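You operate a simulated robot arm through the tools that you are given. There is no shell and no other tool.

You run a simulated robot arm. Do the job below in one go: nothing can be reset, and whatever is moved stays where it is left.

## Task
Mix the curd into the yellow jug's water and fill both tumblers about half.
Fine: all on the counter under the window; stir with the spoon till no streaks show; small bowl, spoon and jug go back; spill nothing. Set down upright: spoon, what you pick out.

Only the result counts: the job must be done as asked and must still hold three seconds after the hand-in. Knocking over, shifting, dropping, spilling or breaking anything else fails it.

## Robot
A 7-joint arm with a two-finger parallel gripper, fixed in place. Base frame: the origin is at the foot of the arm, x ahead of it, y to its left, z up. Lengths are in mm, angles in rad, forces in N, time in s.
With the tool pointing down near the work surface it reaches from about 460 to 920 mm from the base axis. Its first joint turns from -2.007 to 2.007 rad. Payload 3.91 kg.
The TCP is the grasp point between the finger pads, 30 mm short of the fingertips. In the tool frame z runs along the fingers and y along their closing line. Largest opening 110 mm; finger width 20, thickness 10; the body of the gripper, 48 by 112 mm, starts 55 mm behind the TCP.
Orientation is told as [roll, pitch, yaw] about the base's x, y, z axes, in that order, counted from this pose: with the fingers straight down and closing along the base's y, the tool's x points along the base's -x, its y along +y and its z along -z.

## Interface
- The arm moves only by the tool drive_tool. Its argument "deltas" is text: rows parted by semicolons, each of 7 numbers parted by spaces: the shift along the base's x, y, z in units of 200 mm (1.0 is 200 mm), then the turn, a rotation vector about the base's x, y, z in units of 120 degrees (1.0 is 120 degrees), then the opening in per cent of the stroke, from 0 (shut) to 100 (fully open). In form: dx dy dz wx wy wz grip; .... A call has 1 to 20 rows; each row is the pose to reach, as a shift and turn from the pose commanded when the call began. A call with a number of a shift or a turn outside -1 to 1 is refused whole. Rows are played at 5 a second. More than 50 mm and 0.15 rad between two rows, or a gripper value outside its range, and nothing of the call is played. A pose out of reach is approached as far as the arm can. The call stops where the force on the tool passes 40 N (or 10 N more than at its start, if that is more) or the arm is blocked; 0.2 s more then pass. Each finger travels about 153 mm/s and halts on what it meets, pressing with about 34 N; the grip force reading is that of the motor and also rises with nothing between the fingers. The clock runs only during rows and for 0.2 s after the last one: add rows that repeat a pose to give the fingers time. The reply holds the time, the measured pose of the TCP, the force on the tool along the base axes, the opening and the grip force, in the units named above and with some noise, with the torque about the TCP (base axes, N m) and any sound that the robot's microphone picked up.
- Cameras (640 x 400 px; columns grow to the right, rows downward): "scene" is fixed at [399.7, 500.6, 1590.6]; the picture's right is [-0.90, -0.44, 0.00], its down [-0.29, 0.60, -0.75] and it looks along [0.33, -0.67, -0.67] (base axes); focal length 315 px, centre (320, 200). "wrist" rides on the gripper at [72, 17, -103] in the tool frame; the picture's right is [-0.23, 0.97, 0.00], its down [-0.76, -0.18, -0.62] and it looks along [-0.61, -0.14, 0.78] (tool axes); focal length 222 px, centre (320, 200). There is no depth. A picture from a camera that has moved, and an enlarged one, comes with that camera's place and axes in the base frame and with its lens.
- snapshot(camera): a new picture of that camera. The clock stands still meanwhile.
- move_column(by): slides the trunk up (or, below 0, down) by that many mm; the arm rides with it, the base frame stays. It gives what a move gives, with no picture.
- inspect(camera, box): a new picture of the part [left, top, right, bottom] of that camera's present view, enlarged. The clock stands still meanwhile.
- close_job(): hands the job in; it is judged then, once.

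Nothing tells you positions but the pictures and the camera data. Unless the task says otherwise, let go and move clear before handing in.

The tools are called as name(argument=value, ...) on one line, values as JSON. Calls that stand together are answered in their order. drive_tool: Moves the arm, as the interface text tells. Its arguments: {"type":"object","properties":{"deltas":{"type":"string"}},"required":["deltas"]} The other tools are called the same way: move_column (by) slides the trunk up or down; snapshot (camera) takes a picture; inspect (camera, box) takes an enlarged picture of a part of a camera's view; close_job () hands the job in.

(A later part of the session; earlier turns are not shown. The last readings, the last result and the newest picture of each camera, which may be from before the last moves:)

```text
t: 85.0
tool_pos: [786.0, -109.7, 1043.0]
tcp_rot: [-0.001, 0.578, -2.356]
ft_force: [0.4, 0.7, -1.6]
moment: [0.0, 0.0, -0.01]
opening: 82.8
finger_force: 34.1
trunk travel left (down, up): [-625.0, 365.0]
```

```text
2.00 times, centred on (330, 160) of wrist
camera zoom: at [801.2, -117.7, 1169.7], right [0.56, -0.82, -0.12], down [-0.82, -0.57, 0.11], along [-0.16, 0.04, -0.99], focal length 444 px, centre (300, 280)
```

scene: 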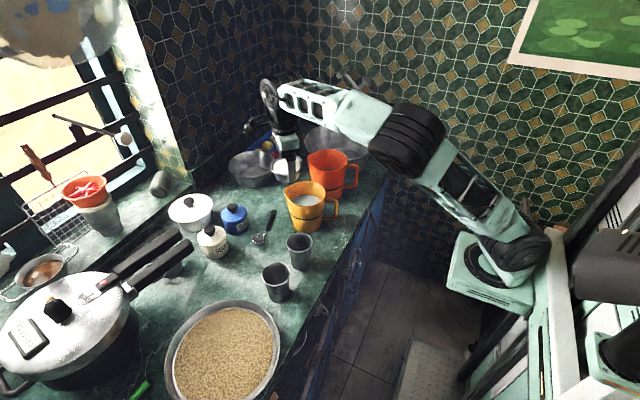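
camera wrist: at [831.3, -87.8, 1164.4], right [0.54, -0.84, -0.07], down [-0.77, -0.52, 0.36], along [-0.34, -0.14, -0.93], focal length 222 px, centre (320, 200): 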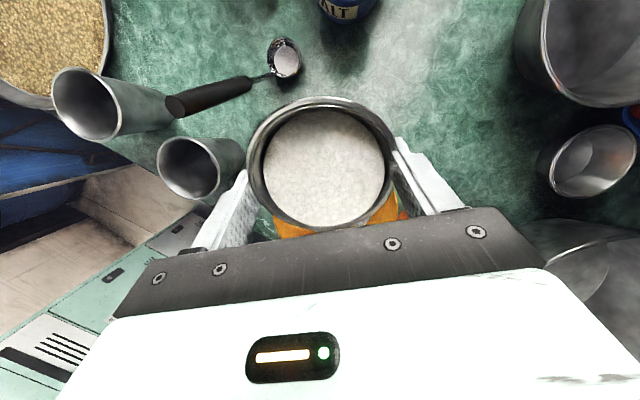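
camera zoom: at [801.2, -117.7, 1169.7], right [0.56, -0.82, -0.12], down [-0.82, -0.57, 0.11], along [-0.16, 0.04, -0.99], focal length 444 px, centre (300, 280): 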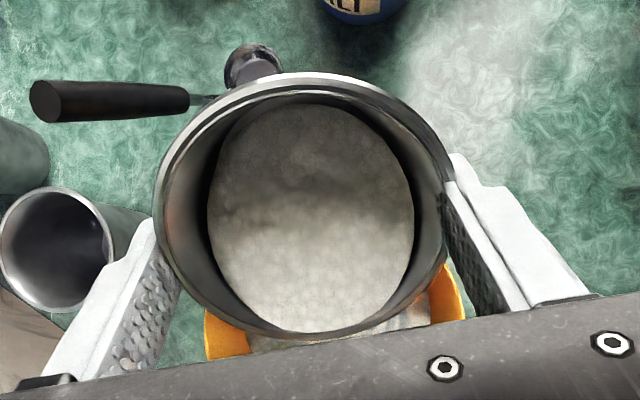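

Streaks of curd are visible in the jug and nothing falls outside. I continue to 60°.

drive_tool(deltas="-0.008 -0.008 0 0.01768 -0.01768 0 70; -0.008 -0.008 0 0.01768 -0.01768 0 70; -0.0162 -0.0162 0 0.03536 -0.03536 0 70; -0.0162 -0.0162 0 0.03536 -0.03536 0 70; -0.0247 -0.0247 0 0.05303 -0.05303 0 70; -0.0247 -0.0247 0 0.05303 -0.05303 0 70; -0.0334 -0.0334 0 0.07071 -0.07071 0 70; -0.0334 -0.0334 0 0.07071 -0.07071 0 70; -0.0422 -0.0422 0 0.08839 -0.08839 0 70; -0.0422 -0.0422 0 0.08839 -0.08839 0 70; -0.0512 -0.0512 0 0.10607 -0.10607 0 70; -0.0512 -0.0512 0 0.10607 -0.10607 0 70; -0.0604 -0.0604 0 0.12374 -0.12374 0 70; -0.0604 -0.0604 0 0.12374 -0.12374 0 70; -0.0696 -0.0696 0 0.14142 -0.14142 0 70; -0.0696 -0.0696 0 0.14142 -0.14142 0 70; -0.079 -0.079 0 0.1591 -0.1591 0 70; -0.079 -0.079 0 0.1591 -0.1591 0 70")

inspect(camera="scene", box=[240, 130, 360, 240])

inspect(camera="wrist", box=[200, 60, 460, 260])

snapshot(camera="scene")

```text
t: 88.8
tool_pos: [770.4, -124.7, 1043.5]
tcp_rot: [-0.001, 1.049, -2.357]
ft_force: [0.8, 0.4, -0.1]
moment: [-0.02, 0.0, 0.02]
opening: 82.2
finger_force: 34.2
trunk travel left (down, up): [-625.0, 365.0]
```

```text
3.64 times, centred on (300, 185) of scene
camera zoom: at [399.7, 500.6, 1590.6], right [-0.9, -0.44, 0.0], down [-0.29, 0.6, -0.75], along [0.33, -0.67, -0.67], focal length 1145 px, centre (393, 254)
```

zoom: 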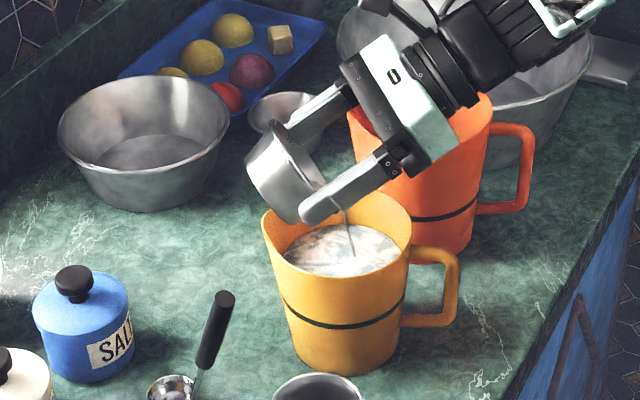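

```text
2.00 times, centred on (330, 160) of wrist
camera zoom: at [744.4, -174.4, 1157.9], right [0.61, -0.77, -0.2], down [-0.78, -0.53, -0.35], along [0.16, 0.37, -0.92], focal length 444 px, centre (300, 280)
```

zoom: 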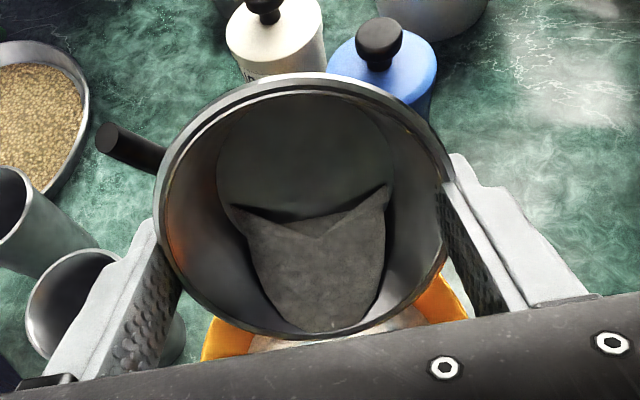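

```text
taken
```

scene: 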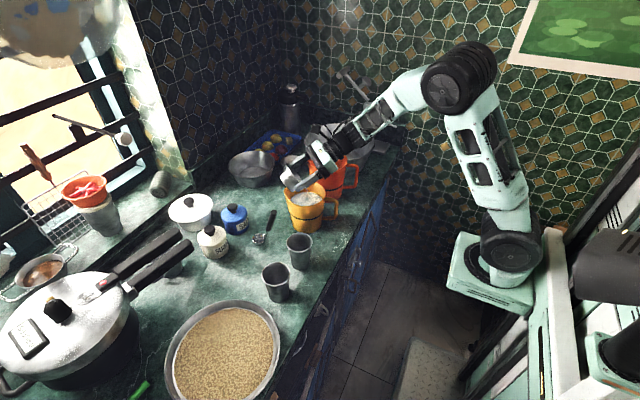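

Almost emptied. I continue to ~96°, raising slightly for clearance, and hold to drain.

drive_tool(deltas="-0.0125 -0.0125 0 0.02357 -0.02357 0 70; -0.0252 -0.0252 0 0.04714 -0.04714 0 70; -0.0378 -0.0378 0 0.07071 -0.07071 0 70; -0.0503 -0.0503 0.01 0.09428 -0.09428 0 70; -0.0626 -0.0626 0.02 0.11785 -0.11785 0 70; -0.0748 -0.0748 0.04 0.14142 -0.14142 0 70; -0.0867 -0.0867 0.06 0.16499 -0.16499 0 70; -0.0983 -0.0983 0.08 0.18856 -0.18856 0 70; -0.1095 -0.1095 0.1 0.21213 -0.21213 0 70; -0.1095 -0.1095 0.1 0.21213 -0.21213 0 70; -0.1095 -0.1095 0.1 0.21213 -0.21213 0 70; -0.1095 -0.1095 0.1 0.21213 -0.21213 0 70; -0.1095 -0.1095 0.1 0.21213 -0.21213 0 70; -0.1095 -0.1095 0.1 0.21213 -0.21213 0 70; -0.1095 -0.1095 0.1 0.21213 -0.21213 0 70; -0.1095 -0.1095 0.1 0.21213 -0.21213 0 70")

inspect(camera="scene", box=[240, 130, 360, 240])

inspect(camera="wrist", box=[200, 60, 460, 260])

```text
t: 92.2
tool_pos: [748.5, -146.8, 1063.2]
tcp_rot: [3.13, 1.467, 0.774]
ft_force: [-0.8, 0.3, -0.7]
moment: [0.03, 0.0, -0.01]
opening: 82.2
finger_force: 33.9
trunk travel left (down, up): [-625.0, 365.0]
```

```text
3.64 times, centred on (300, 185) of scene
camera zoom: at [399.7, 500.6, 1590.6], right [-0.9, -0.44, 0.0], down [-0.29, 0.6, -0.75], along [0.33, -0.67, -0.67], focal length 1145 px, centre (393, 254)
```

zoom: 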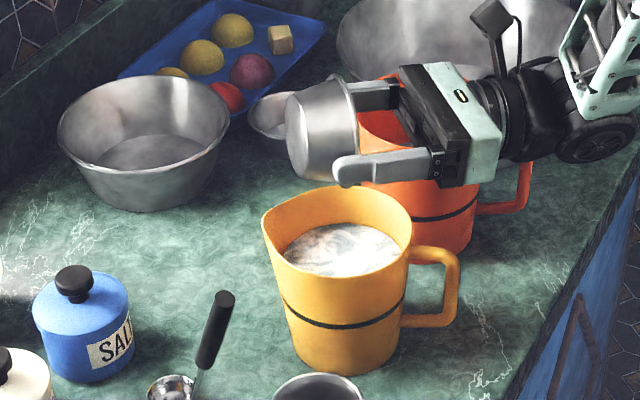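

```text
2.00 times, centred on (330, 160) of wrist
camera zoom: at [682.5, -236.6, 1124.8], right [0.71, -0.67, -0.22], down [-0.51, -0.26, -0.82], along [0.49, 0.7, -0.52], focal length 444 px, centre (300, 280)
```

zoom: 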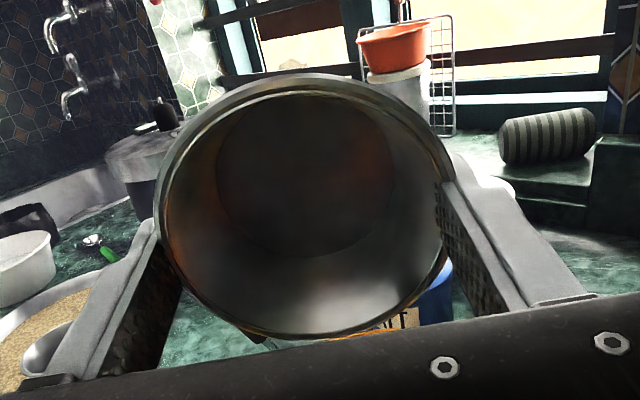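

The bowl is empty, with nothing spilled. I turn it back upright over the jug.

drive_tool(deltas="0.017 0.017 0 -0.03536 0.03536 0 70; 0.0347 0.0347 0 -0.07071 0.07071 0 70; 0.0531 0.0531 0 -0.10607 0.10607 0 70; 0.0718 0.0718 0 -0.14142 0.14142 0 70; 0.0907 0.0907 0 -0.17678 0.17678 0 70; 0.1095 0.1095 0 -0.21213 0.21213 0 70; 0.1282 0.1282 0.01 -0.24749 0.24749 0 70; 0.1463 0.1463 0.02 -0.28284 0.28284 0 70; 0.1639 0.1639 0.03 -0.3182 0.3182 0 70; 0.1805 0.1805 0.04 -0.35355 0.35355 0 70; 0.1962 0.1962 0.06 -0.38891 0.38891 0 70; 0.2107 0.2107 0.08 -0.42426 0.42426 0 70; 0.2238 0.2238 0.1 -0.45962 0.45962 0 70; 0.2355 0.2355 0.12 -0.49497 0.49497 0 70; 0.2455 0.2455 0.14 -0.53033 0.53033 0 70; 0.2538 0.2538 0.15 -0.56569 0.56569 0 70; 0.2538 0.2538 0.15 -0.56569 0.56569 0 70")

snapshot(camera="scene")

inspect(camera="wrist", box=[150, 80, 490, 280])

```text
t: 95.8
tool_pos: [798.8, -97.0, 1095.2]
tcp_rot: [-0.004, -0.001, -2.357]
ft_force: [0.0, 0.6, -0.5]
moment: [-0.02, -0.02, -0.02]
opening: 81.9
finger_force: 33.8
trunk travel left (down, up): [-625.0, 365.0]
```

```text
taken
```

scene: 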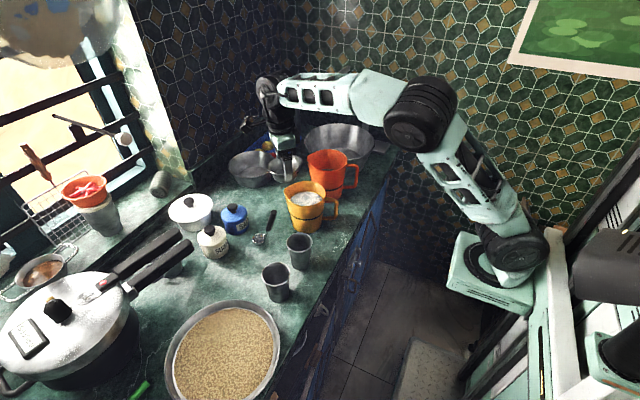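

```text
1.88 times, centred on (320, 180) of wrist
camera zoom: at [862.3, -56.7, 1197.1], right [0.53, -0.85, 0.0], down [-0.66, -0.41, 0.62], along [-0.53, -0.33, -0.78], focal length 418 px, centre (320, 238)
```

zoom: 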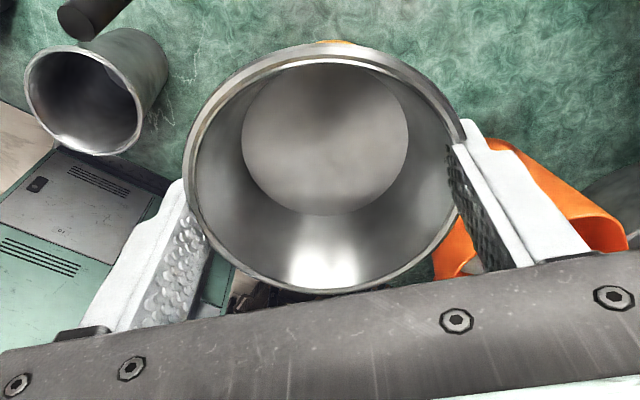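

The bowl sits exactly as before in the jaws. I carry it back the same way.

drive_tool(deltas="0.016 0.065 0.003 0 0 0.058 70; 0.032 0.13 0.006 0 0 0.116 70; 0.049 0.195 0.009 0 0 0.174 70; 0.065 0.26 0.012 0 0 0.232 70; 0.081 0.325 0.015 0 0 0.29 70; 0.097 0.39 0.018 0 0 0.348 70; 0.114 0.455 0.02 0 0 0.406 70; 0.13 0.52 0.022 0 0 0.464 70; 0.146 0.585 0.024 0 0 0.522 70; 0.146 0.585 0.024 0 0 0.522 70")

drive_tool(deltas="0.018 0.061 -0.045 0 0 0.053 70; 0.036 0.122 -0.09 0 0 0.106 70; 0.055 0.183 -0.135 0 0 0.159 70; 0.073 0.244 -0.18 0 0 0.212 70; 0.091 0.305 -0.225 0 0 0.265 70; 0.109 0.366 -0.27 0 0 0.318 70; 0.128 0.428 -0.315 0 0 0.371 70; 0.146 0.49 -0.36 0 0 0.424 70; 0.164 0.551 -0.405 0 0 0.477 70; 0.182 0.612 -0.45 0 0 0.53 70; 0.182 0.612 -0.45 0 0 0.53 70")

snapshot(camera="scene")

```text
t: 98.0
tool_pos: [827.9, 19.5, 1099.4]
tcp_rot: [-0.002, 0.002, -1.26]
ft_force: [-0.7, -0.3, -0.7]
moment: [0.02, -0.02, -0.02]
opening: 81.9
finger_force: 34.0
trunk travel left (down, up): [-625.0, 365.0]
```

```text
t: 100.3
tool_pos: [864.5, 142.8, 1007.8]
tcp_rot: [-0.002, -0.001, -0.151]
ft_force: [0.3, -0.4, 1.1]
moment: [-0.02, 0.02, 0.01]
opening: 82.0
finger_force: 34.0
trunk travel left (down, up): [-625.0, 365.0]
```

```text
taken
```

scene: 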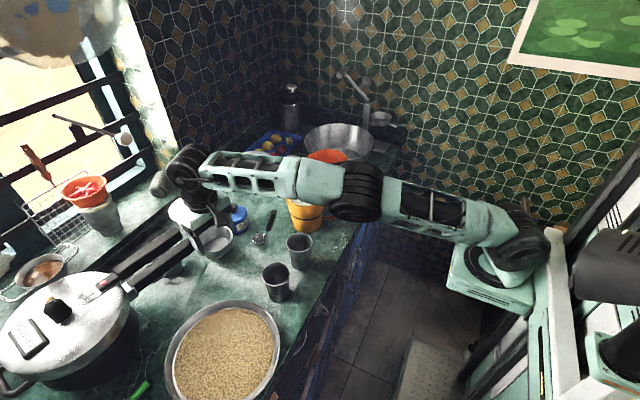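

Above the bowl's place now. I lower it, then feel for the counter in small steps.

drive_tool(deltas="0 0 -0.1 0 0 0 70; 0 0 -0.2 0 0 0 70; 0 0 -0.3 0 0 0 70; 0 0 -0.4 0 0 0 70; 0 0 -0.46 0 0 0 70; 0 0 -0.49 0 0 0 70; 0 0 -0.51 0 0 0 70; 0 0 -0.51 0 0 0 70")

inspect(camera="scene", box=[205, 235, 275, 295])

```text
t: 102.2
tool_pos: [864.3, 143.3, 906.2]
tcp_rot: [-0.001, -0.001, -0.154]
ft_force: [-0.9, 0.5, -0.2]
moment: [0.0, -0.02, 0.0]
opening: 82.1
finger_force: 34.6
trunk travel left (down, up): [-625.0, 365.0]
```

```text
6.67 times, centred on (240, 265) of scene
camera zoom: at [399.7, 500.6, 1590.6], right [-0.9, -0.44, 0.0], down [-0.29, 0.6, -0.75], along [0.33, -0.67, -0.67], focal length 2100 px, centre (853, -233)
```

zoom: 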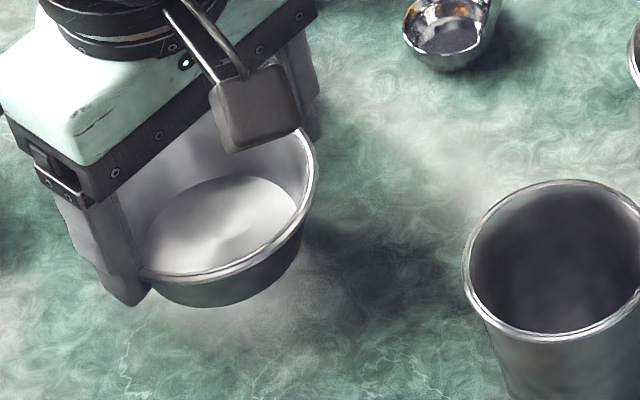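

drive_tool(deltas="0 0 -0.025 0 0 0 70; 0 0 -0.05 0 0 0 70; 0 0 -0.07 0 0 0 70; 0 0 -0.07 0 0 0 70")

drive_tool(deltas="0 0 -0.01 0 0 0 70; 0 0 -0.01 0 0 0 70")

drive_tool(deltas="0 0 -0.01 0 0 0 70; 0 0 -0.01 0 0 0 70")

inspect(camera="scene", box=[205, 235, 275, 295])

```text
t: 103.2
tool_pos: [863.9, 143.6, 892.3]
tcp_rot: [-0.001, 0.003, -0.15]
ft_force: [0.3, -0.1, -0.1]
moment: [0.0, -0.03, -0.01]
opening: 81.7
finger_force: 33.9
trunk travel left (down, up): [-625.0, 365.0]
```

```text
t: 103.8
tool_pos: [863.5, 142.9, 888.9]
tcp_rot: [-0.002, 0.001, -0.153]
ft_force: [0.4, -0.1, -0.2]
moment: [0.03, 0.0, 0.0]
opening: 82.1
finger_force: 34.2
trunk travel left (down, up): [-625.0, 365.0]
```

```text
t: 104.3
tool_pos: [865.6, 142.8, 888.0]
tcp_rot: [-0.001, 0.0, -0.15]
ft_force: [-0.8, -0.1, -0.7]
moment: [0.02, 0.03, -0.01]
opening: 81.7
finger_force: 34.6
trunk travel left (down, up): [-625.0, 365.0]
```

```text
6.67 times, centred on (240, 265) of scene
camera zoom: at [399.7, 500.6, 1590.6], right [-0.9, -0.44, 0.0], down [-0.29, 0.6, -0.75], along [0.33, -0.67, -0.67], focal length 2100 px, centre (853, -233)
```

zoom: 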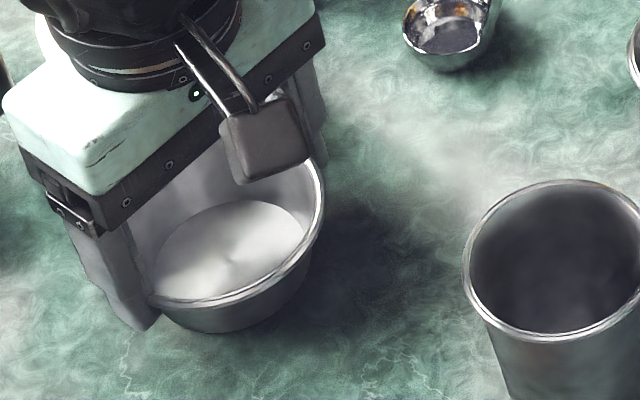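

Nearly down. I continue in 2 mm steps until I feel contact.

drive_tool(deltas="0 0 -0.01 0 0 0 70; 0 0 -0.01 0 0 0 70")

drive_tool(deltas="0 0 -0.01 0 0 0 70; 0 0 -0.01 0 0 0 70")

drive_tool(deltas="0 0 -0.008 0 0 0 70; 0 0 -0.008 0 0 0 70")

```text
t: 105.0
tool_pos: [864.8, 142.9, 887.1]
tcp_rot: [-0.001, 0.0, -0.152]
ft_force: [0.0, -0.8, 6.2]
moment: [0.14, 0.0, -0.01]
opening: 81.8
finger_force: 33.7
trunk travel left (down, up): [-625.0, 365.0]
```

```text
t: 105.5
tool_pos: [864.4, 143.8, 886.7]
tcp_rot: [0.001, -0.001, -0.151]
ft_force: [-0.4, -1.0, 20.0]
moment: [0.26, 0.21, 0.03]
opening: 82.1
finger_force: 33.8
trunk travel left (down, up): [-625.0, 365.0]
```

```text
t: 106.2
tool_pos: [863.7, 143.4, 885.3]
tcp_rot: [0.001, -0.003, -0.153]
ft_force: [1.8, -2.1, 25.9]
moment: [-0.02, -0.04, -0.07]
opening: 82.2
finger_force: 34.6
trunk travel left (down, up): [-625.0, 365.0]
```

Contact at TCP z≈887. I relieve the pressing and open the jaws slowly.

drive_tool(deltas="0 0 0.012 0 0 0 70; 0 0 0.016 0 0 0 70; 0 0 0.016 0 0 0 72; 0 0 0.016 0 0 0 74; 0 0 0.016 0 0 0 76; 0 0 0.016 0 0 0 78; 0 0 0.016 0 0 0 80; 0 0 0.016 0 0 0 83; 0 0 0.016 0 0 0 86; 0 0 0.016 0 0 0 90; 0 0 0.016 0 0 0 95; 0 0 0.016 0 0 0 100; 0 0 0.016 0 0 0 100")

inspect(camera="scene", box=[205, 235, 275, 295])

inspect(camera="wrist", box=[150, 80, 490, 280])

```text
t: 109.0
tool_pos: [865.3, 142.5, 885.8]
tcp_rot: [0.0, 0.003, -0.151]
ft_force: [-1.6, 0.3, -0.4]
moment: [0.04, 0.03, 0.03]
opening: 109.8
finger_force: 0.1
trunk travel left (down, up): [-625.0, 365.0]
```

```text
6.67 times, centred on (240, 265) of scene
camera zoom: at [399.7, 500.6, 1590.6], right [-0.9, -0.44, 0.0], down [-0.29, 0.6, -0.75], along [0.33, -0.67, -0.67], focal length 2100 px, centre (853, -233)
```

zoom: 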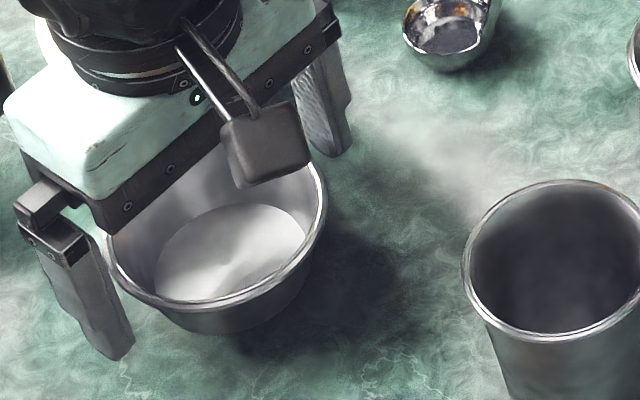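

```text
1.88 times, centred on (320, 180) of wrist
camera zoom: at [796.0, 171.3, 989.4], right [0.37, 0.93, 0.0], down [0.73, -0.29, 0.62], along [0.58, -0.23, -0.78], focal length 418 px, centre (320, 238)
```

zoom: 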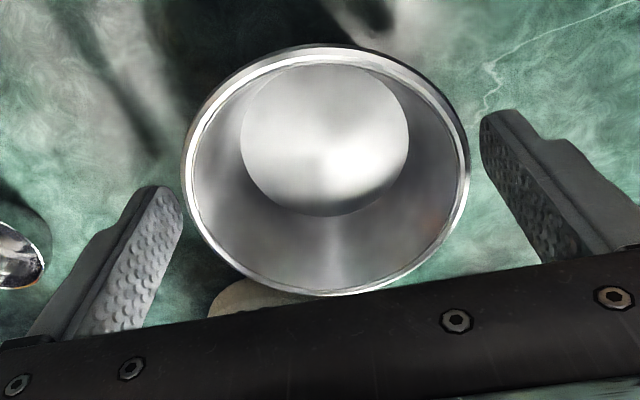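

The bowl stands back on its place, upright. I raise the empty gripper straight up.

drive_tool(deltas="0 0 0.02 0 0 0 100; 0 0 0.06 0 0 0 100; 0 0 0.12 0 0 0 100; 0 0 0.2 0 0 0 100; 0 0 0.3 0 0 0 100; 0 0 0.42 0 0 0 100; 0 0 0.55 0 0 0 100")

inspect(camera="scene", box=[195, 200, 345, 300])

```text
t: 110.5
tool_pos: [865.4, 142.4, 996.5]
tcp_rot: [-0.002, 0.003, -0.152]
ft_force: [0.0, 1.3, -0.1]
moment: [-0.02, 0.0, 0.02]
opening: 109.8
finger_force: 0.1
trunk travel left (down, up): [-625.0, 365.0]
```

```text
4.00 times, centred on (270, 250) of scene
camera zoom: at [399.7, 500.6, 1590.6], right [-0.9, -0.44, 0.0], down [-0.29, 0.6, -0.75], along [0.33, -0.67, -0.67], focal length 1260 px, centre (520, 0)
```

zoom: 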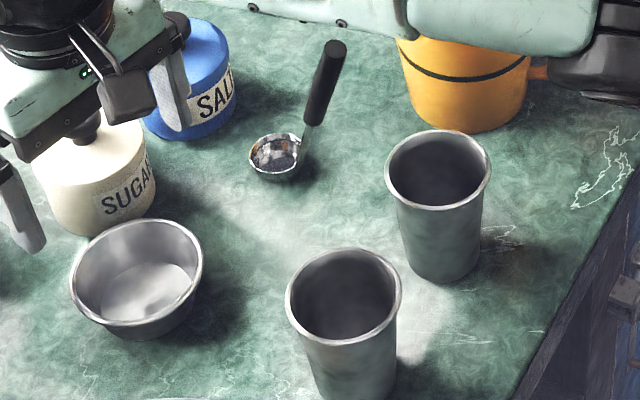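

The small bowl is back. Next is the spoon: I move above its handle with the jaws partly closed and take a close look for centring.

drive_tool(deltas="-0.06 -0.1 0.12 0 0 -0.01 100; -0.14 -0.24 0.24 0 0 -0.023 100; -0.23 -0.39 0.32 0 0 -0.023 90; -0.32 -0.54 0.32 0 0 -0.023 80; -0.4 -0.68 0.32 0 0 -0.023 70; -0.4 -0.68 0.32 0 0 -0.023 60; -0.4 -0.68 0.32 0 0 -0.023 60")

snapshot(camera="wrist")

inspect(camera="scene", box=[220, 140, 320, 250])

snapshot(camera="scene")

```text
t: 112.2
tool_pos: [785.1, 6.2, 1060.0]
tcp_rot: [-0.003, 0.001, -0.201]
ft_force: [-0.1, -0.3, -0.7]
moment: [0.02, 0.0, 0.03]
opening: 66.1
finger_force: 0.0
trunk travel left (down, up): [-625.0, 365.0]
```

```text
taken
camera wrist: at [718.1, 38.7, 1163.7], right [0.42, 0.91, 0.0], down [0.71, -0.32, 0.62], along [0.57, -0.26, -0.78], focal length 222 px, centre (320, 200)
```

wrist: 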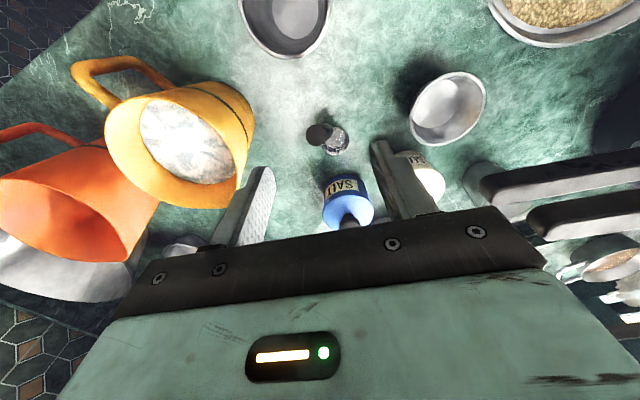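

```text
3.64 times, centred on (270, 195) of scene
camera zoom: at [399.7, 500.6, 1590.6], right [-0.9, -0.44, 0.0], down [-0.29, 0.6, -0.75], along [0.33, -0.67, -0.67], focal length 1145 px, centre (502, 218)
```

zoom: 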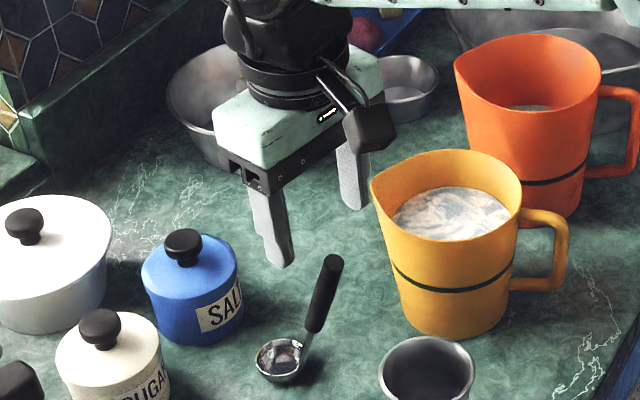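

```text
taken
```

scene: 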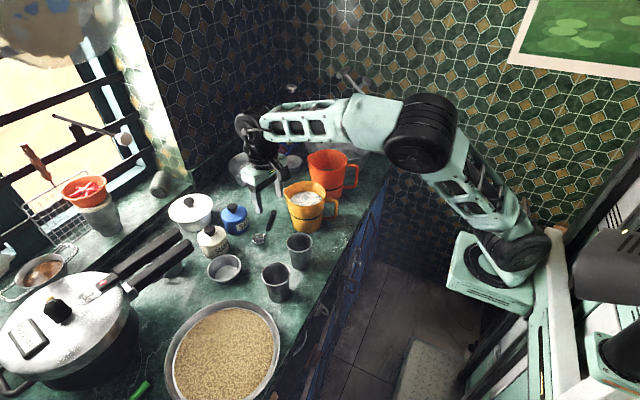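

inspect(camera="wrist", box=[285, 105, 375, 165])

inspect(camera="scene", box=[245, 200, 295, 250])

```text
6.67 times, centred on (330, 135) of wrist
camera zoom: at [718.1, 38.7, 1163.7], right [0.42, 0.91, 0.0], down [0.71, -0.32, 0.62], along [0.57, -0.26, -0.78], focal length 1481 px, centre (253, 633)
```

zoom: 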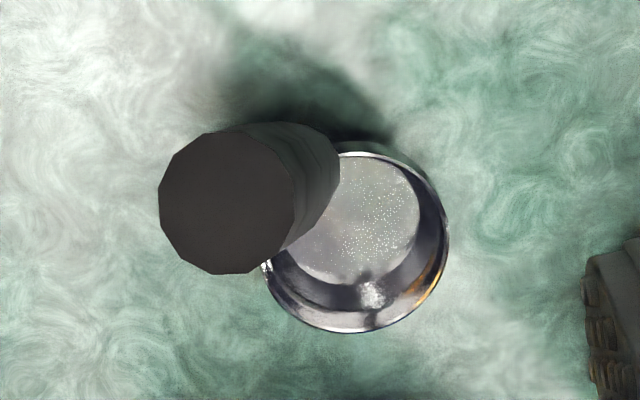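

```text
8.00 times, centred on (270, 225) of scene
camera zoom: at [399.7, 500.6, 1590.6], right [-0.9, -0.44, 0.0], down [-0.29, 0.6, -0.75], along [0.33, -0.67, -0.67], focal length 2520 px, centre (720, 0)
```

zoom: 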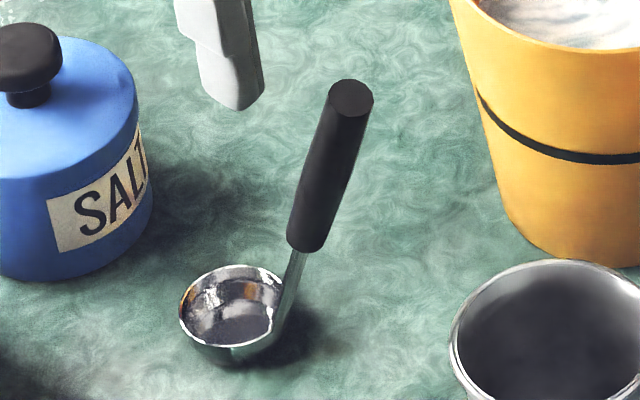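

The handle axis at z=985 is at about (784, 6.7), almost exactly under the jaws. I descend and close gently on the handle.

drive_tool(deltas="0 0 -0.1 0 0 0 60; -0.003 0.001 -0.2 0 0 0 60; -0.005 0.0025 -0.3 0 0 0 60; -0.005 0.0025 -0.35 0 0 0 60; -0.005 0.0025 -0.375 0 0 0 60; -0.005 0.0025 -0.375 0 0 0 50; -0.005 0.0025 -0.375 0 0 0 40; -0.005 0.0025 -0.375 0 0 0 32; -0.005 0.0025 -0.375 0 0 0 27; -0.005 0.0025 -0.375 0 0 0 23; -0.005 0.0025 -0.375 0 0 0 21; -0.005 0.0025 -0.375 0 0 0 19")

inspect(camera="scene", box=[230, 180, 310, 250])

inspect(camera="wrist", box=[230, 130, 410, 240])

```text
t: 114.8
tool_pos: [784.9, 8.1, 984.5]
tcp_rot: [-0.002, 0.003, -0.201]
ft_force: [-0.1, 0.4, -0.2]
moment: [-0.01, -0.04, 0.02]
opening: 20.9
finger_force: 0.2
trunk travel left (down, up): [-625.0, 365.0]
```

```text
5.71 times, centred on (270, 215) of scene
camera zoom: at [399.7, 500.6, 1590.6], right [-0.9, -0.44, 0.0], down [-0.29, 0.6, -0.75], along [0.33, -0.67, -0.67], focal length 1800 px, centre (606, 114)
```

zoom: 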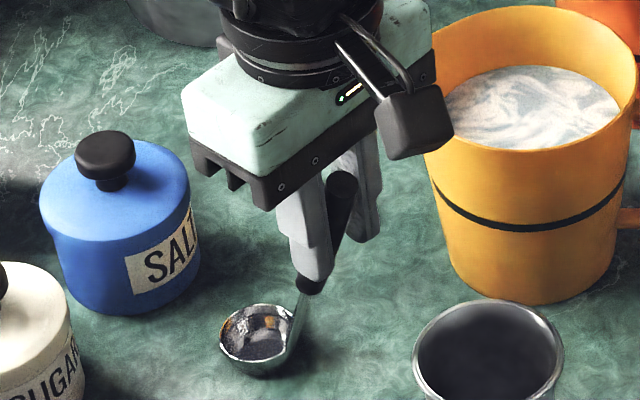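

```text
3.56 times, centred on (320, 185) of wrist
camera zoom: at [716.5, 39.6, 1088.7], right [0.42, 0.91, 0.0], down [0.71, -0.32, 0.62], along [0.57, -0.26, -0.78], focal length 790 px, centre (320, 253)
```

zoom: 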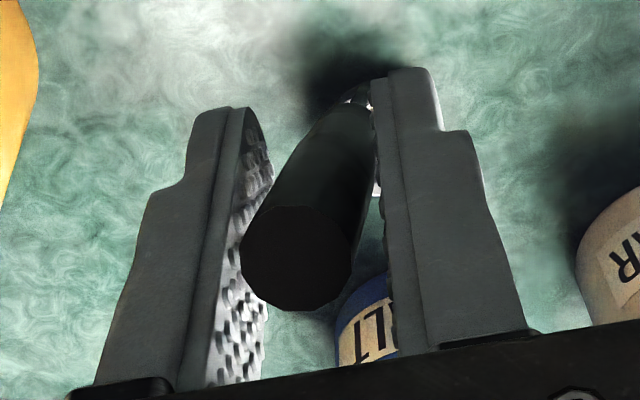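

The handle sits between the pads. I close fully, in small steps.

drive_tool(deltas="0 0 0 0 0 0 18; 0 0 0 0 0 0 17; 0 0 0 0 0 0 16; 0 0 0 0 0 0 15; 0 0 0 0 0 0 14; 0 0 0 0 0 0 13; 0 0 0 0 0 0 12; 0 0 0 0 0 0 10; 0 0 0 0 0 0 8; 0 0 0 0 0 0 5; 0 0 0 0 0 0 5")

inspect(camera="scene", box=[230, 180, 310, 250])

inspect(camera="wrist", box=[230, 130, 410, 240])

```text
t: 117.2
tool_pos: [783.9, 8.8, 985.7]
tcp_rot: [-0.002, 0.002, -0.202]
ft_force: [-0.1, -0.5, 0.9]
moment: [0.03, -0.03, -0.03]
opening: 15.3
finger_force: 34.3
trunk travel left (down, up): [-625.0, 365.0]
```

```text
5.71 times, centred on (270, 215) of scene
camera zoom: at [399.7, 500.6, 1590.6], right [-0.9, -0.44, 0.0], down [-0.29, 0.6, -0.75], along [0.33, -0.67, -0.67], focal length 1800 px, centre (606, 114)
```

zoom: 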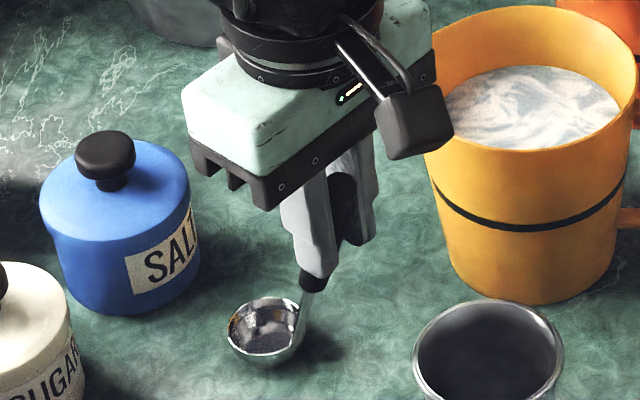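

```text
3.56 times, centred on (320, 185) of wrist
camera zoom: at [716.5, 39.6, 1088.7], right [0.42, 0.91, 0.0], down [0.71, -0.32, 0.62], along [0.57, -0.26, -0.78], focal length 790 px, centre (320, 253)
```

zoom: 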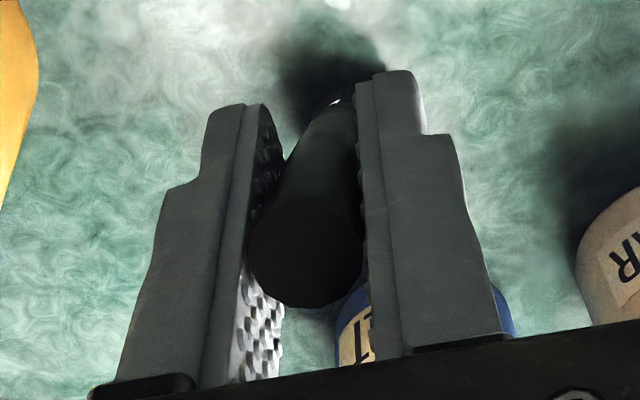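

Spoon gripped at 15.3 mm. I lift it straight up.

drive_tool(deltas="0 0 0.02 0 0 0 5; 0 0 0.06 0 0 0 5; 0 0 0.12 0 0 0 5; 0 0 0.19 0 0 0 5; 0 0 0.26 0 0 0 5; 0 0 0.33 0 0 0 5; 0 0 0.4 0 0 0 5; 0 0 0.47 0 0 0 5; 0 0 0.54 0 0 0 5; 0 0 0.61 0 0 0 5; 0 0 0.68 0 0 0 5; 0 0 0.74 0 0 0 5; 0 0 0.75 0 0 0 5")

inspect(camera="scene", box=[220, 130, 320, 240])

snapshot(camera="scene")

```text
t: 120.0
tool_pos: [784.7, 7.2, 1134.1]
tcp_rot: [-0.002, 0.001, -0.202]
ft_force: [0.7, -0.3, -1.1]
moment: [0.04, 0.05, 0.01]
opening: 15.4
finger_force: 34.0
trunk travel left (down, up): [-625.0, 365.0]
```

```text
3.64 times, centred on (270, 185) of scene
camera zoom: at [399.7, 500.6, 1590.6], right [-0.9, -0.44, 0.0], down [-0.29, 0.6, -0.75], along [0.33, -0.67, -0.67], focal length 1145 px, centre (502, 254)
```

zoom: 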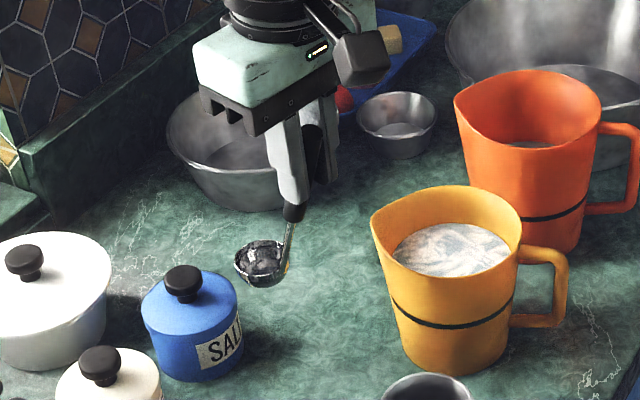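

```text
taken
```

scene: 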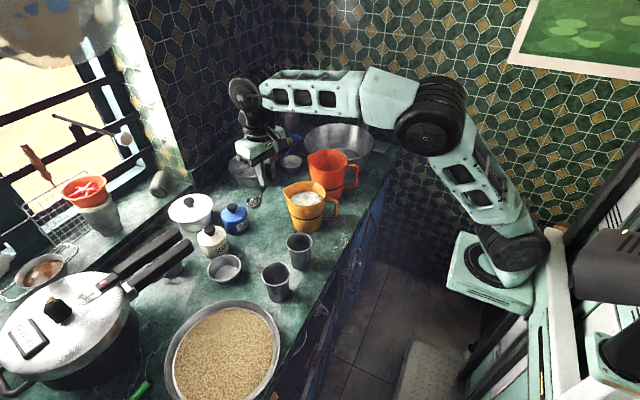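

snapshot(camera="wrist")

inspect(camera="wrist", box=[260, 100, 400, 220])

```text
taken
camera wrist: at [716.4, 38.9, 1238.3], right [0.42, 0.91, 0.0], down [0.71, -0.33, 0.62], along [0.57, -0.26, -0.78], focal length 222 px, centre (320, 200)
```

wrist: 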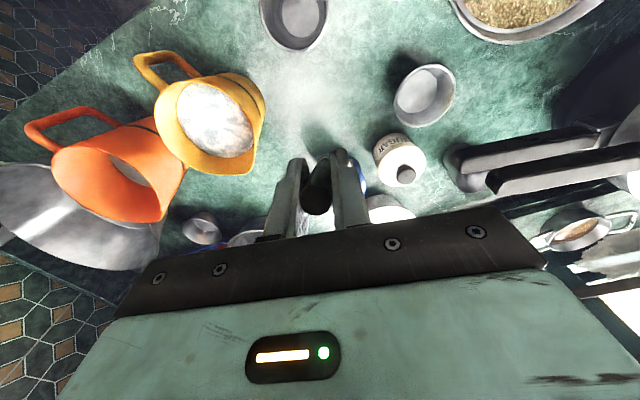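

```text
3.33 times, centred on (330, 160) of wrist
camera zoom: at [716.4, 38.9, 1238.3], right [0.42, 0.91, 0.0], down [0.71, -0.33, 0.62], along [0.57, -0.26, -0.78], focal length 740 px, centre (287, 333)
```

zoom: 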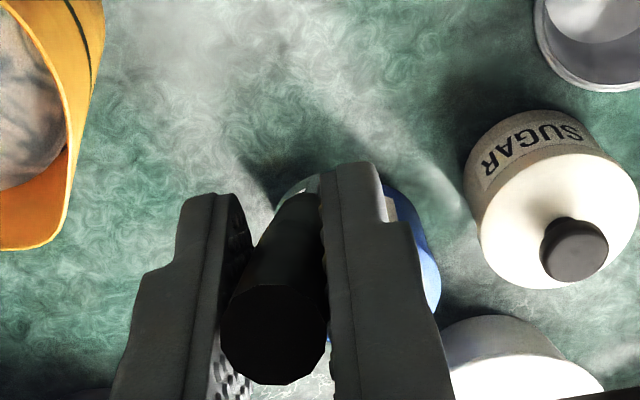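

The spoon hangs in the plane of the jaws, its cup centre at TCP + (69, -15, -137). I tilt the tool 20° so the handle becomes vertical and move over the jug.

drive_tool(deltas="0 0 0.03 0.0111 0.0544 0 5; 0 0 0.06 0.0222 0.1089 0 5; -0.01 -0.03 0.0775 0.0333 0.1633 0 5; -0.04 -0.12 0.0775 0.0333 0.1633 0 5; -0.07 -0.22 0.0775 0.0333 0.1633 0 5; -0.1 -0.32 0.0775 0.0333 0.1633 0 5; -0.13 -0.42 0.0775 0.0333 0.1633 0 5; -0.16 -0.52 0.0775 0.0333 0.1633 0 5; -0.19 -0.61 0.0775 0.0333 0.1633 0 5; -0.2185 -0.6895 0.0775 0.0333 0.1633 0 5; -0.2185 -0.6895 0.0775 0.0333 0.1633 0 5")

inspect(camera="scene", box=[250, 110, 360, 240])

snapshot(camera="wrist")

```text
t: 122.3
tool_pos: [768.1, -88.7, 1163.8]
tcp_rot: [0.0, 0.353, -0.204]
ft_force: [0.5, 0.4, -1.0]
moment: [-0.02, 0.02, 0.03]
opening: 15.6
finger_force: 34.4
out of reach, approached as far as the arm can: row 8, 9, 10, 11
trunk travel left (down, up): [-625.0, 365.0]
```

```text
3.08 times, centred on (305, 175) of scene
camera zoom: at [399.7, 500.6, 1590.6], right [-0.9, -0.44, 0.0], down [-0.29, 0.6, -0.75], along [0.33, -0.67, -0.67], focal length 969 px, centre (366, 277)
```

zoom: 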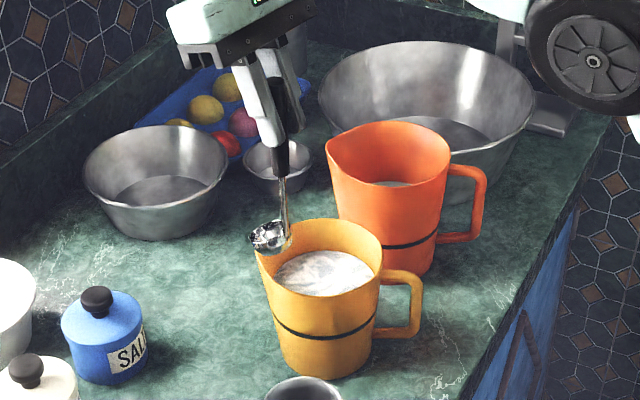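

```text
taken
camera wrist: at [740.2, -64.8, 1286.7], right [0.41, 0.91, -0.08], down [0.87, -0.36, 0.32], along [0.26, -0.2, -0.94], focal length 222 px, centre (320, 200)
```

wrist: 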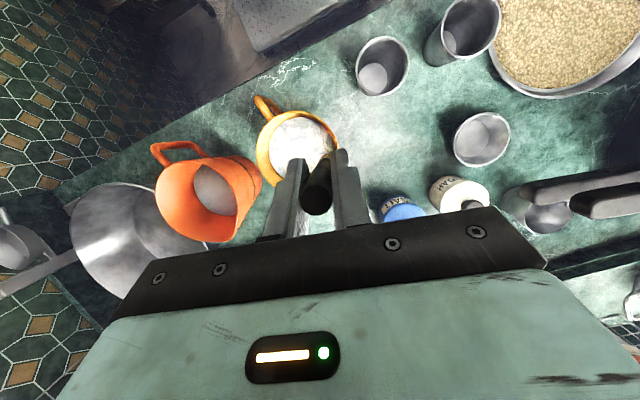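

The yaw limit at this azimuth stopped the move (no contact). I yaw by -0.45 rad and then continue to the jug centre.

drive_tool(deltas="0 0 0 0 0 -0.054 5; 0 0 0 0 0 -0.108 5; -0.02 -0.03 0 0 0 -0.162 5; -0.05 -0.07 -0.01 0 0 -0.215 5; -0.08 -0.12 -0.019 0 0 -0.215 5; -0.1185 -0.1715 -0.019 0 0 -0.215 5; -0.1185 -0.1715 -0.019 0 0 -0.215 5")

inspect(camera="scene", box=[250, 110, 360, 240])

snapshot(camera="scene")

```text
t: 124.0
tool_pos: [744.8, -123.6, 1160.2]
tcp_rot: [0.0, 0.35, -0.65]
ft_force: [-0.4, -0.1, -1.0]
moment: [0.0, 0.01, -0.01]
opening: 15.4
finger_force: 33.6
trunk travel left (down, up): [-625.0, 365.0]
```

```text
3.08 times, centred on (305, 175) of scene
camera zoom: at [399.7, 500.6, 1590.6], right [-0.9, -0.44, 0.0], down [-0.29, 0.6, -0.75], along [0.33, -0.67, -0.67], focal length 969 px, centre (366, 277)
```

zoom: 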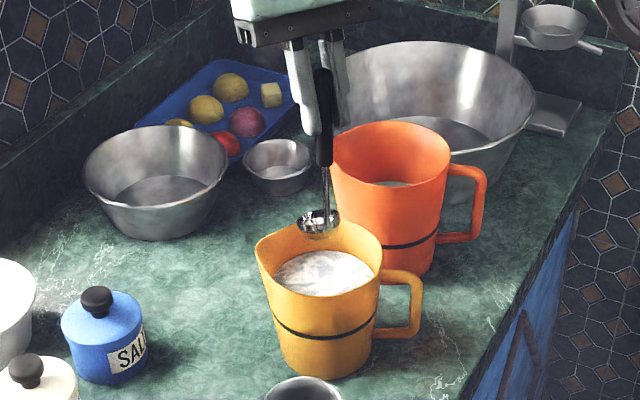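

```text
taken
```

scene: 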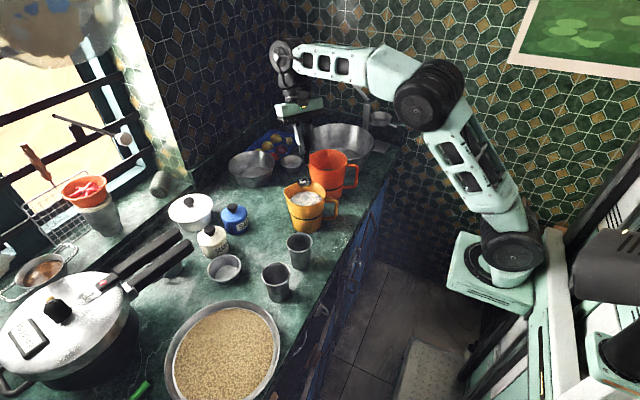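

The spoon cup is right over the jug's centre and the handle is vertical. I lower it slowly into the jug.

drive_tool(deltas="0 0 -0.05 0 0 0 5; 0 0 -0.11 0 0 0 5; 0 0 -0.16 0 0 0 5; 0 0 -0.2 0 0 0 5; 0 0 -0.24 0 0 0 5; 0 0 -0.28 0 0 0 5; 0 0 -0.32 0 0 0 5; 0 0 -0.36 0 0 0 5; 0 0 -0.4 0 0 0 5; 0 0 -0.44 0 0 0 5; 0 0 -0.48 0 0 0 5; 0 0 -0.52 0 0 0 5; 0 0 -0.56 0 0 0 5; 0 0 -0.6 0 0 0 5; 0 0 -0.64 0 0 0 5; 0 0 -0.67 0 0 0 5; 0 0 -0.69 0 0 0 5; 0 0 -0.7 0 0 0 5; 0 0 -0.7 0 0 0 5")

inspect(camera="scene", box=[250, 110, 360, 240])

```text
t: 128.0
tool_pos: [744.0, -123.7, 1019.3]
tcp_rot: [0.0, 0.351, -0.651]
ft_force: [0.4, 0.1, -0.9]
moment: [0.03, 0.01, 0.03]
opening: 15.5
finger_force: 33.5
trunk travel left (down, up): [-625.0, 365.0]
```

```text
3.08 times, centred on (305, 175) of scene
camera zoom: at [399.7, 500.6, 1590.6], right [-0.9, -0.44, 0.0], down [-0.29, 0.6, -0.75], along [0.33, -0.67, -0.67], focal length 969 px, centre (366, 277)
```

zoom: 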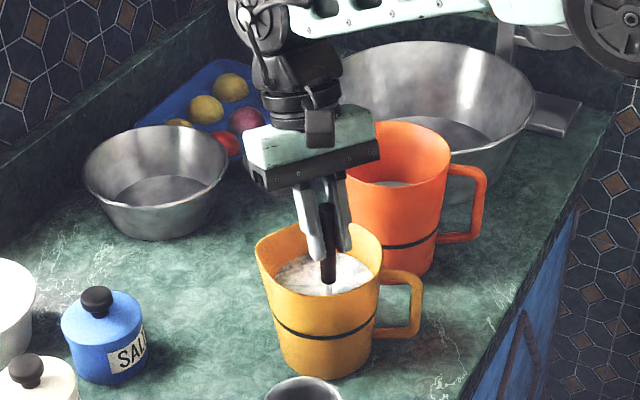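

No contact. I stir in gentle 15 mm circles.

drive_tool(deltas="0.04 0 0 0 0 0 5; 0.0607 0.0441 0 0 0 0 5; 0.0232 0.0713 0 0 0 0 5; -0.0232 0.0713 0 0 0 0 5; -0.0607 0.0441 0 0 0 0 5; -0.075 0 0 0 0 0 5; -0.0607 -0.0441 0 0 0 0 5; -0.0232 -0.0713 0 0 0 0 5; 0.0232 -0.0713 0 0 0 0 5; 0.0607 -0.0441 0 0 0 0 5; 0.075 0 0 0 0 0 5; 0.0607 0.0441 0 0 0 0 5; 0.0232 0.0713 0 0 0 0 5; -0.0232 0.0713 0 0 0 0 5; -0.0607 0.0441 0 0 0 0 5; -0.075 0 0 0 0 0 5; -0.0607 -0.0441 0 0 0 0 5; -0.0232 -0.0713 0 0 0 0 5; 0.0232 -0.0713 0 0 0 0 5; 0.02 -0.03 0 0 0 0 5")

inspect(camera="scene", box=[270, 160, 350, 230])

```text
t: 132.2
tool_pos: [747.7, -129.7, 1020.6]
tcp_rot: [-0.001, 0.351, -0.651]
ft_force: [-0.3, -0.8, -1.3]
moment: [-0.01, 0.0, 0.03]
opening: 15.5
finger_force: 34.2
trunk travel left (down, up): [-625.0, 365.0]
```

```text
5.71 times, centred on (310, 195) of scene
camera zoom: at [399.7, 500.6, 1590.6], right [-0.9, -0.44, 0.0], down [-0.29, 0.6, -0.75], along [0.33, -0.67, -0.67], focal length 1800 px, centre (377, 229)
```

zoom: 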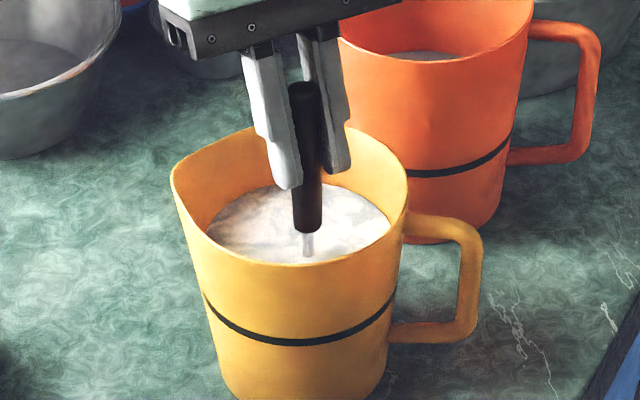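

Streaks are fading. I keep stirring.

drive_tool(deltas="0.0447 -0.017 0 0 0 0 5; 0.06 0.03 0 0 0 0 5; 0.0447 0.077 0 0 0 0 5; 0.0047 0.1061 0 0 0 0 5; -0.0447 0.1061 0 0 0 0 5; -0.0847 0.077 0 0 0 0 5; -0.1 0.03 0 0 0 0 5; -0.0847 -0.017 0 0 0 0 5; -0.0447 -0.0461 0 0 0 0 5; 0.0047 -0.0461 0 0 0 0 5; 0.0447 -0.017 0 0 0 0 5; 0.06 0.03 0 0 0 0 5; 0.0447 0.077 0 0 0 0 5; 0.0047 0.1061 0 0 0 0 5; -0.0447 0.1061 0 0 0 0 5; -0.0847 0.077 0 0 0 0 5; -0.1 0.03 0 0 0 0 5; -0.0847 -0.017 0 0 0 0 5; -0.0447 -0.0461 0 0 0 0 5; -0.02 0.03 0 0 0 0 5")

drive_tool(deltas="0.04 0 0 0 0 0 5; 0.0647 0.047 0 0 0 0 5; 0.0247 0.0761 0 0 0 0 5; -0.0247 0.0761 0 0 0 0 5; -0.0647 0.047 0 0 0 0 5; -0.08 0 0 0 0 0 5; -0.0647 -0.047 0 0 0 0 5; -0.0247 -0.0761 0 0 0 0 5; 0.0247 -0.0761 0 0 0 0 5; 0.0647 -0.047 0 0 0 0 5; 0.08 0 0 0 0 0 5; 0.0647 0.047 0 0 0 0 5; 0.0247 0.0761 0 0 0 0 5; -0.0247 0.0761 0 0 0 0 5; -0.0647 0.047 0 0 0 0 5; -0.08 0 0 0 0 0 5; -0.0647 -0.047 0 0 0 0 5; -0.0247 -0.0761 0 0 0 0 5; 0.0247 -0.0761 0 0 0 0 5; 0 0 0 0 0 0 5")

inspect(camera="scene", box=[270, 160, 350, 230])

```text
t: 136.3
tool_pos: [744.3, -124.0, 1019.6]
tcp_rot: [-0.002, 0.351, -0.65]
ft_force: [0.4, -0.3, 0.0]
moment: [0.02, 0.0, -0.02]
opening: 15.2
finger_force: 34.3
trunk travel left (down, up): [-625.0, 365.0]
```

```text
t: 140.6
tool_pos: [743.7, -123.5, 1019.8]
tcp_rot: [-0.002, 0.351, -0.651]
ft_force: [-0.5, 0.2, -1.1]
moment: [0.04, 0.0, -0.01]
opening: 15.6
finger_force: 33.7
trunk travel left (down, up): [-625.0, 365.0]
```

```text
5.71 times, centred on (310, 195) of scene
camera zoom: at [399.7, 500.6, 1590.6], right [-0.9, -0.44, 0.0], down [-0.29, 0.6, -0.75], along [0.33, -0.67, -0.67], focal length 1800 px, centre (377, 229)
```

zoom: 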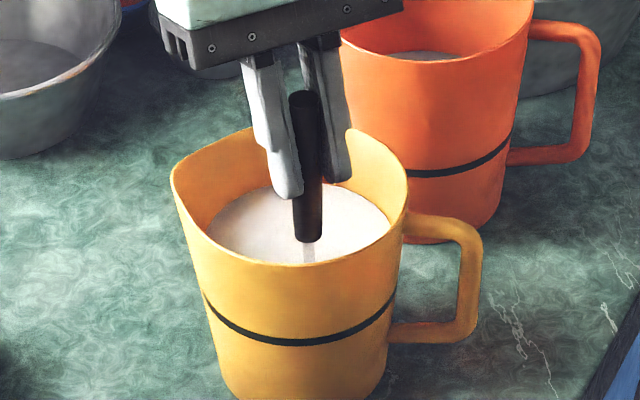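

The surface looks almost uniform. I stir two more rounds to be sure, then look closely.

drive_tool(deltas="0.04 0 0 0 0 0 5; 0.0647 0.047 0 0 0 0 5; 0.0247 0.0761 0 0 0 0 5; -0.0247 0.0761 0 0 0 0 5; -0.0647 0.047 0 0 0 0 5; -0.08 0 0 0 0 0 5; -0.0647 -0.047 0 0 0 0 5; -0.0247 -0.0761 0 0 0 0 5; 0.0247 -0.0761 0 0 0 0 5; 0.0647 -0.047 0 0 0 0 5; 0.08 0 0 0 0 0 5; 0.0647 0.047 0 0 0 0 5; 0.0247 0.0761 0 0 0 0 5; -0.0247 0.0761 0 0 0 0 5; -0.0647 0.047 0 0 0 0 5; -0.08 0 0 0 0 0 5; -0.0647 -0.047 0 0 0 0 5; -0.0247 -0.0761 0 0 0 0 5; 0.0247 -0.0761 0 0 0 0 5; 0 0 0 0 0 0 5")

drive_tool(deltas="0.04 0 0.05 0 0 0 5; 0.0647 0.047 0.08 0 0 0 5; 0.0247 0.0761 0.1 0 0 0 5; -0.0247 0.0761 0.1 0 0 0 5; -0.0647 0.047 0.1 0 0 0 5; -0.08 0 0.1 0 0 0 5; -0.0647 -0.047 0.1 0 0 0 5; -0.0247 -0.0761 0.1 0 0 0 5; 0.0247 -0.0761 0.1 0 0 0 5; 0.0647 -0.047 0.1 0 0 0 5; 0.08 0 0.1 0 0 0 5; 0.0647 0.047 0.1 0 0 0 5; 0.0247 0.0761 0.1 0 0 0 5; -0.0247 0.0761 0.1 0 0 0 5; -0.0647 0.047 0.1 0 0 0 5; -0.08 0 0.1 0 0 0 5; -0.0647 -0.047 0.1 0 0 0 5; -0.0247 -0.0761 0.1 0 0 0 5; 0 0 0.1 0 0 0 5; 0 0 0.1 0 0 0 5")

inspect(camera="scene", box=[285, 180, 330, 210])

```text
t: 144.8
tool_pos: [744.1, -125.2, 1020.6]
tcp_rot: [0.001, 0.35, -0.651]
ft_force: [-0.5, -0.4, -0.9]
moment: [0.05, 0.01, 0.03]
opening: 15.3
finger_force: 33.5
trunk travel left (down, up): [-625.0, 365.0]
```

```text
t: 148.9
tool_pos: [744.0, -124.5, 1040.2]
tcp_rot: [0.002, 0.35, -0.652]
ft_force: [0.5, 0.8, -1.3]
moment: [-0.02, 0.02, -0.05]
opening: 15.5
finger_force: 33.8
trunk travel left (down, up): [-625.0, 365.0]
```

```text
13.33 times, centred on (308, 195) of scene
camera zoom: at [399.7, 500.6, 1590.6], right [-0.9, -0.44, 0.0], down [-0.29, 0.6, -0.75], along [0.33, -0.67, -0.67], focal length 4200 px, centre (487, 267)
```

zoom: 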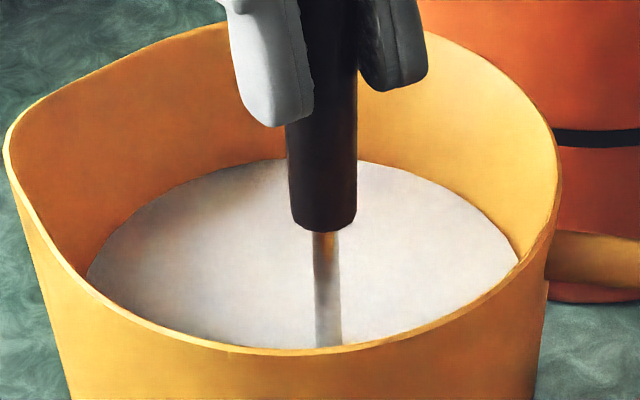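

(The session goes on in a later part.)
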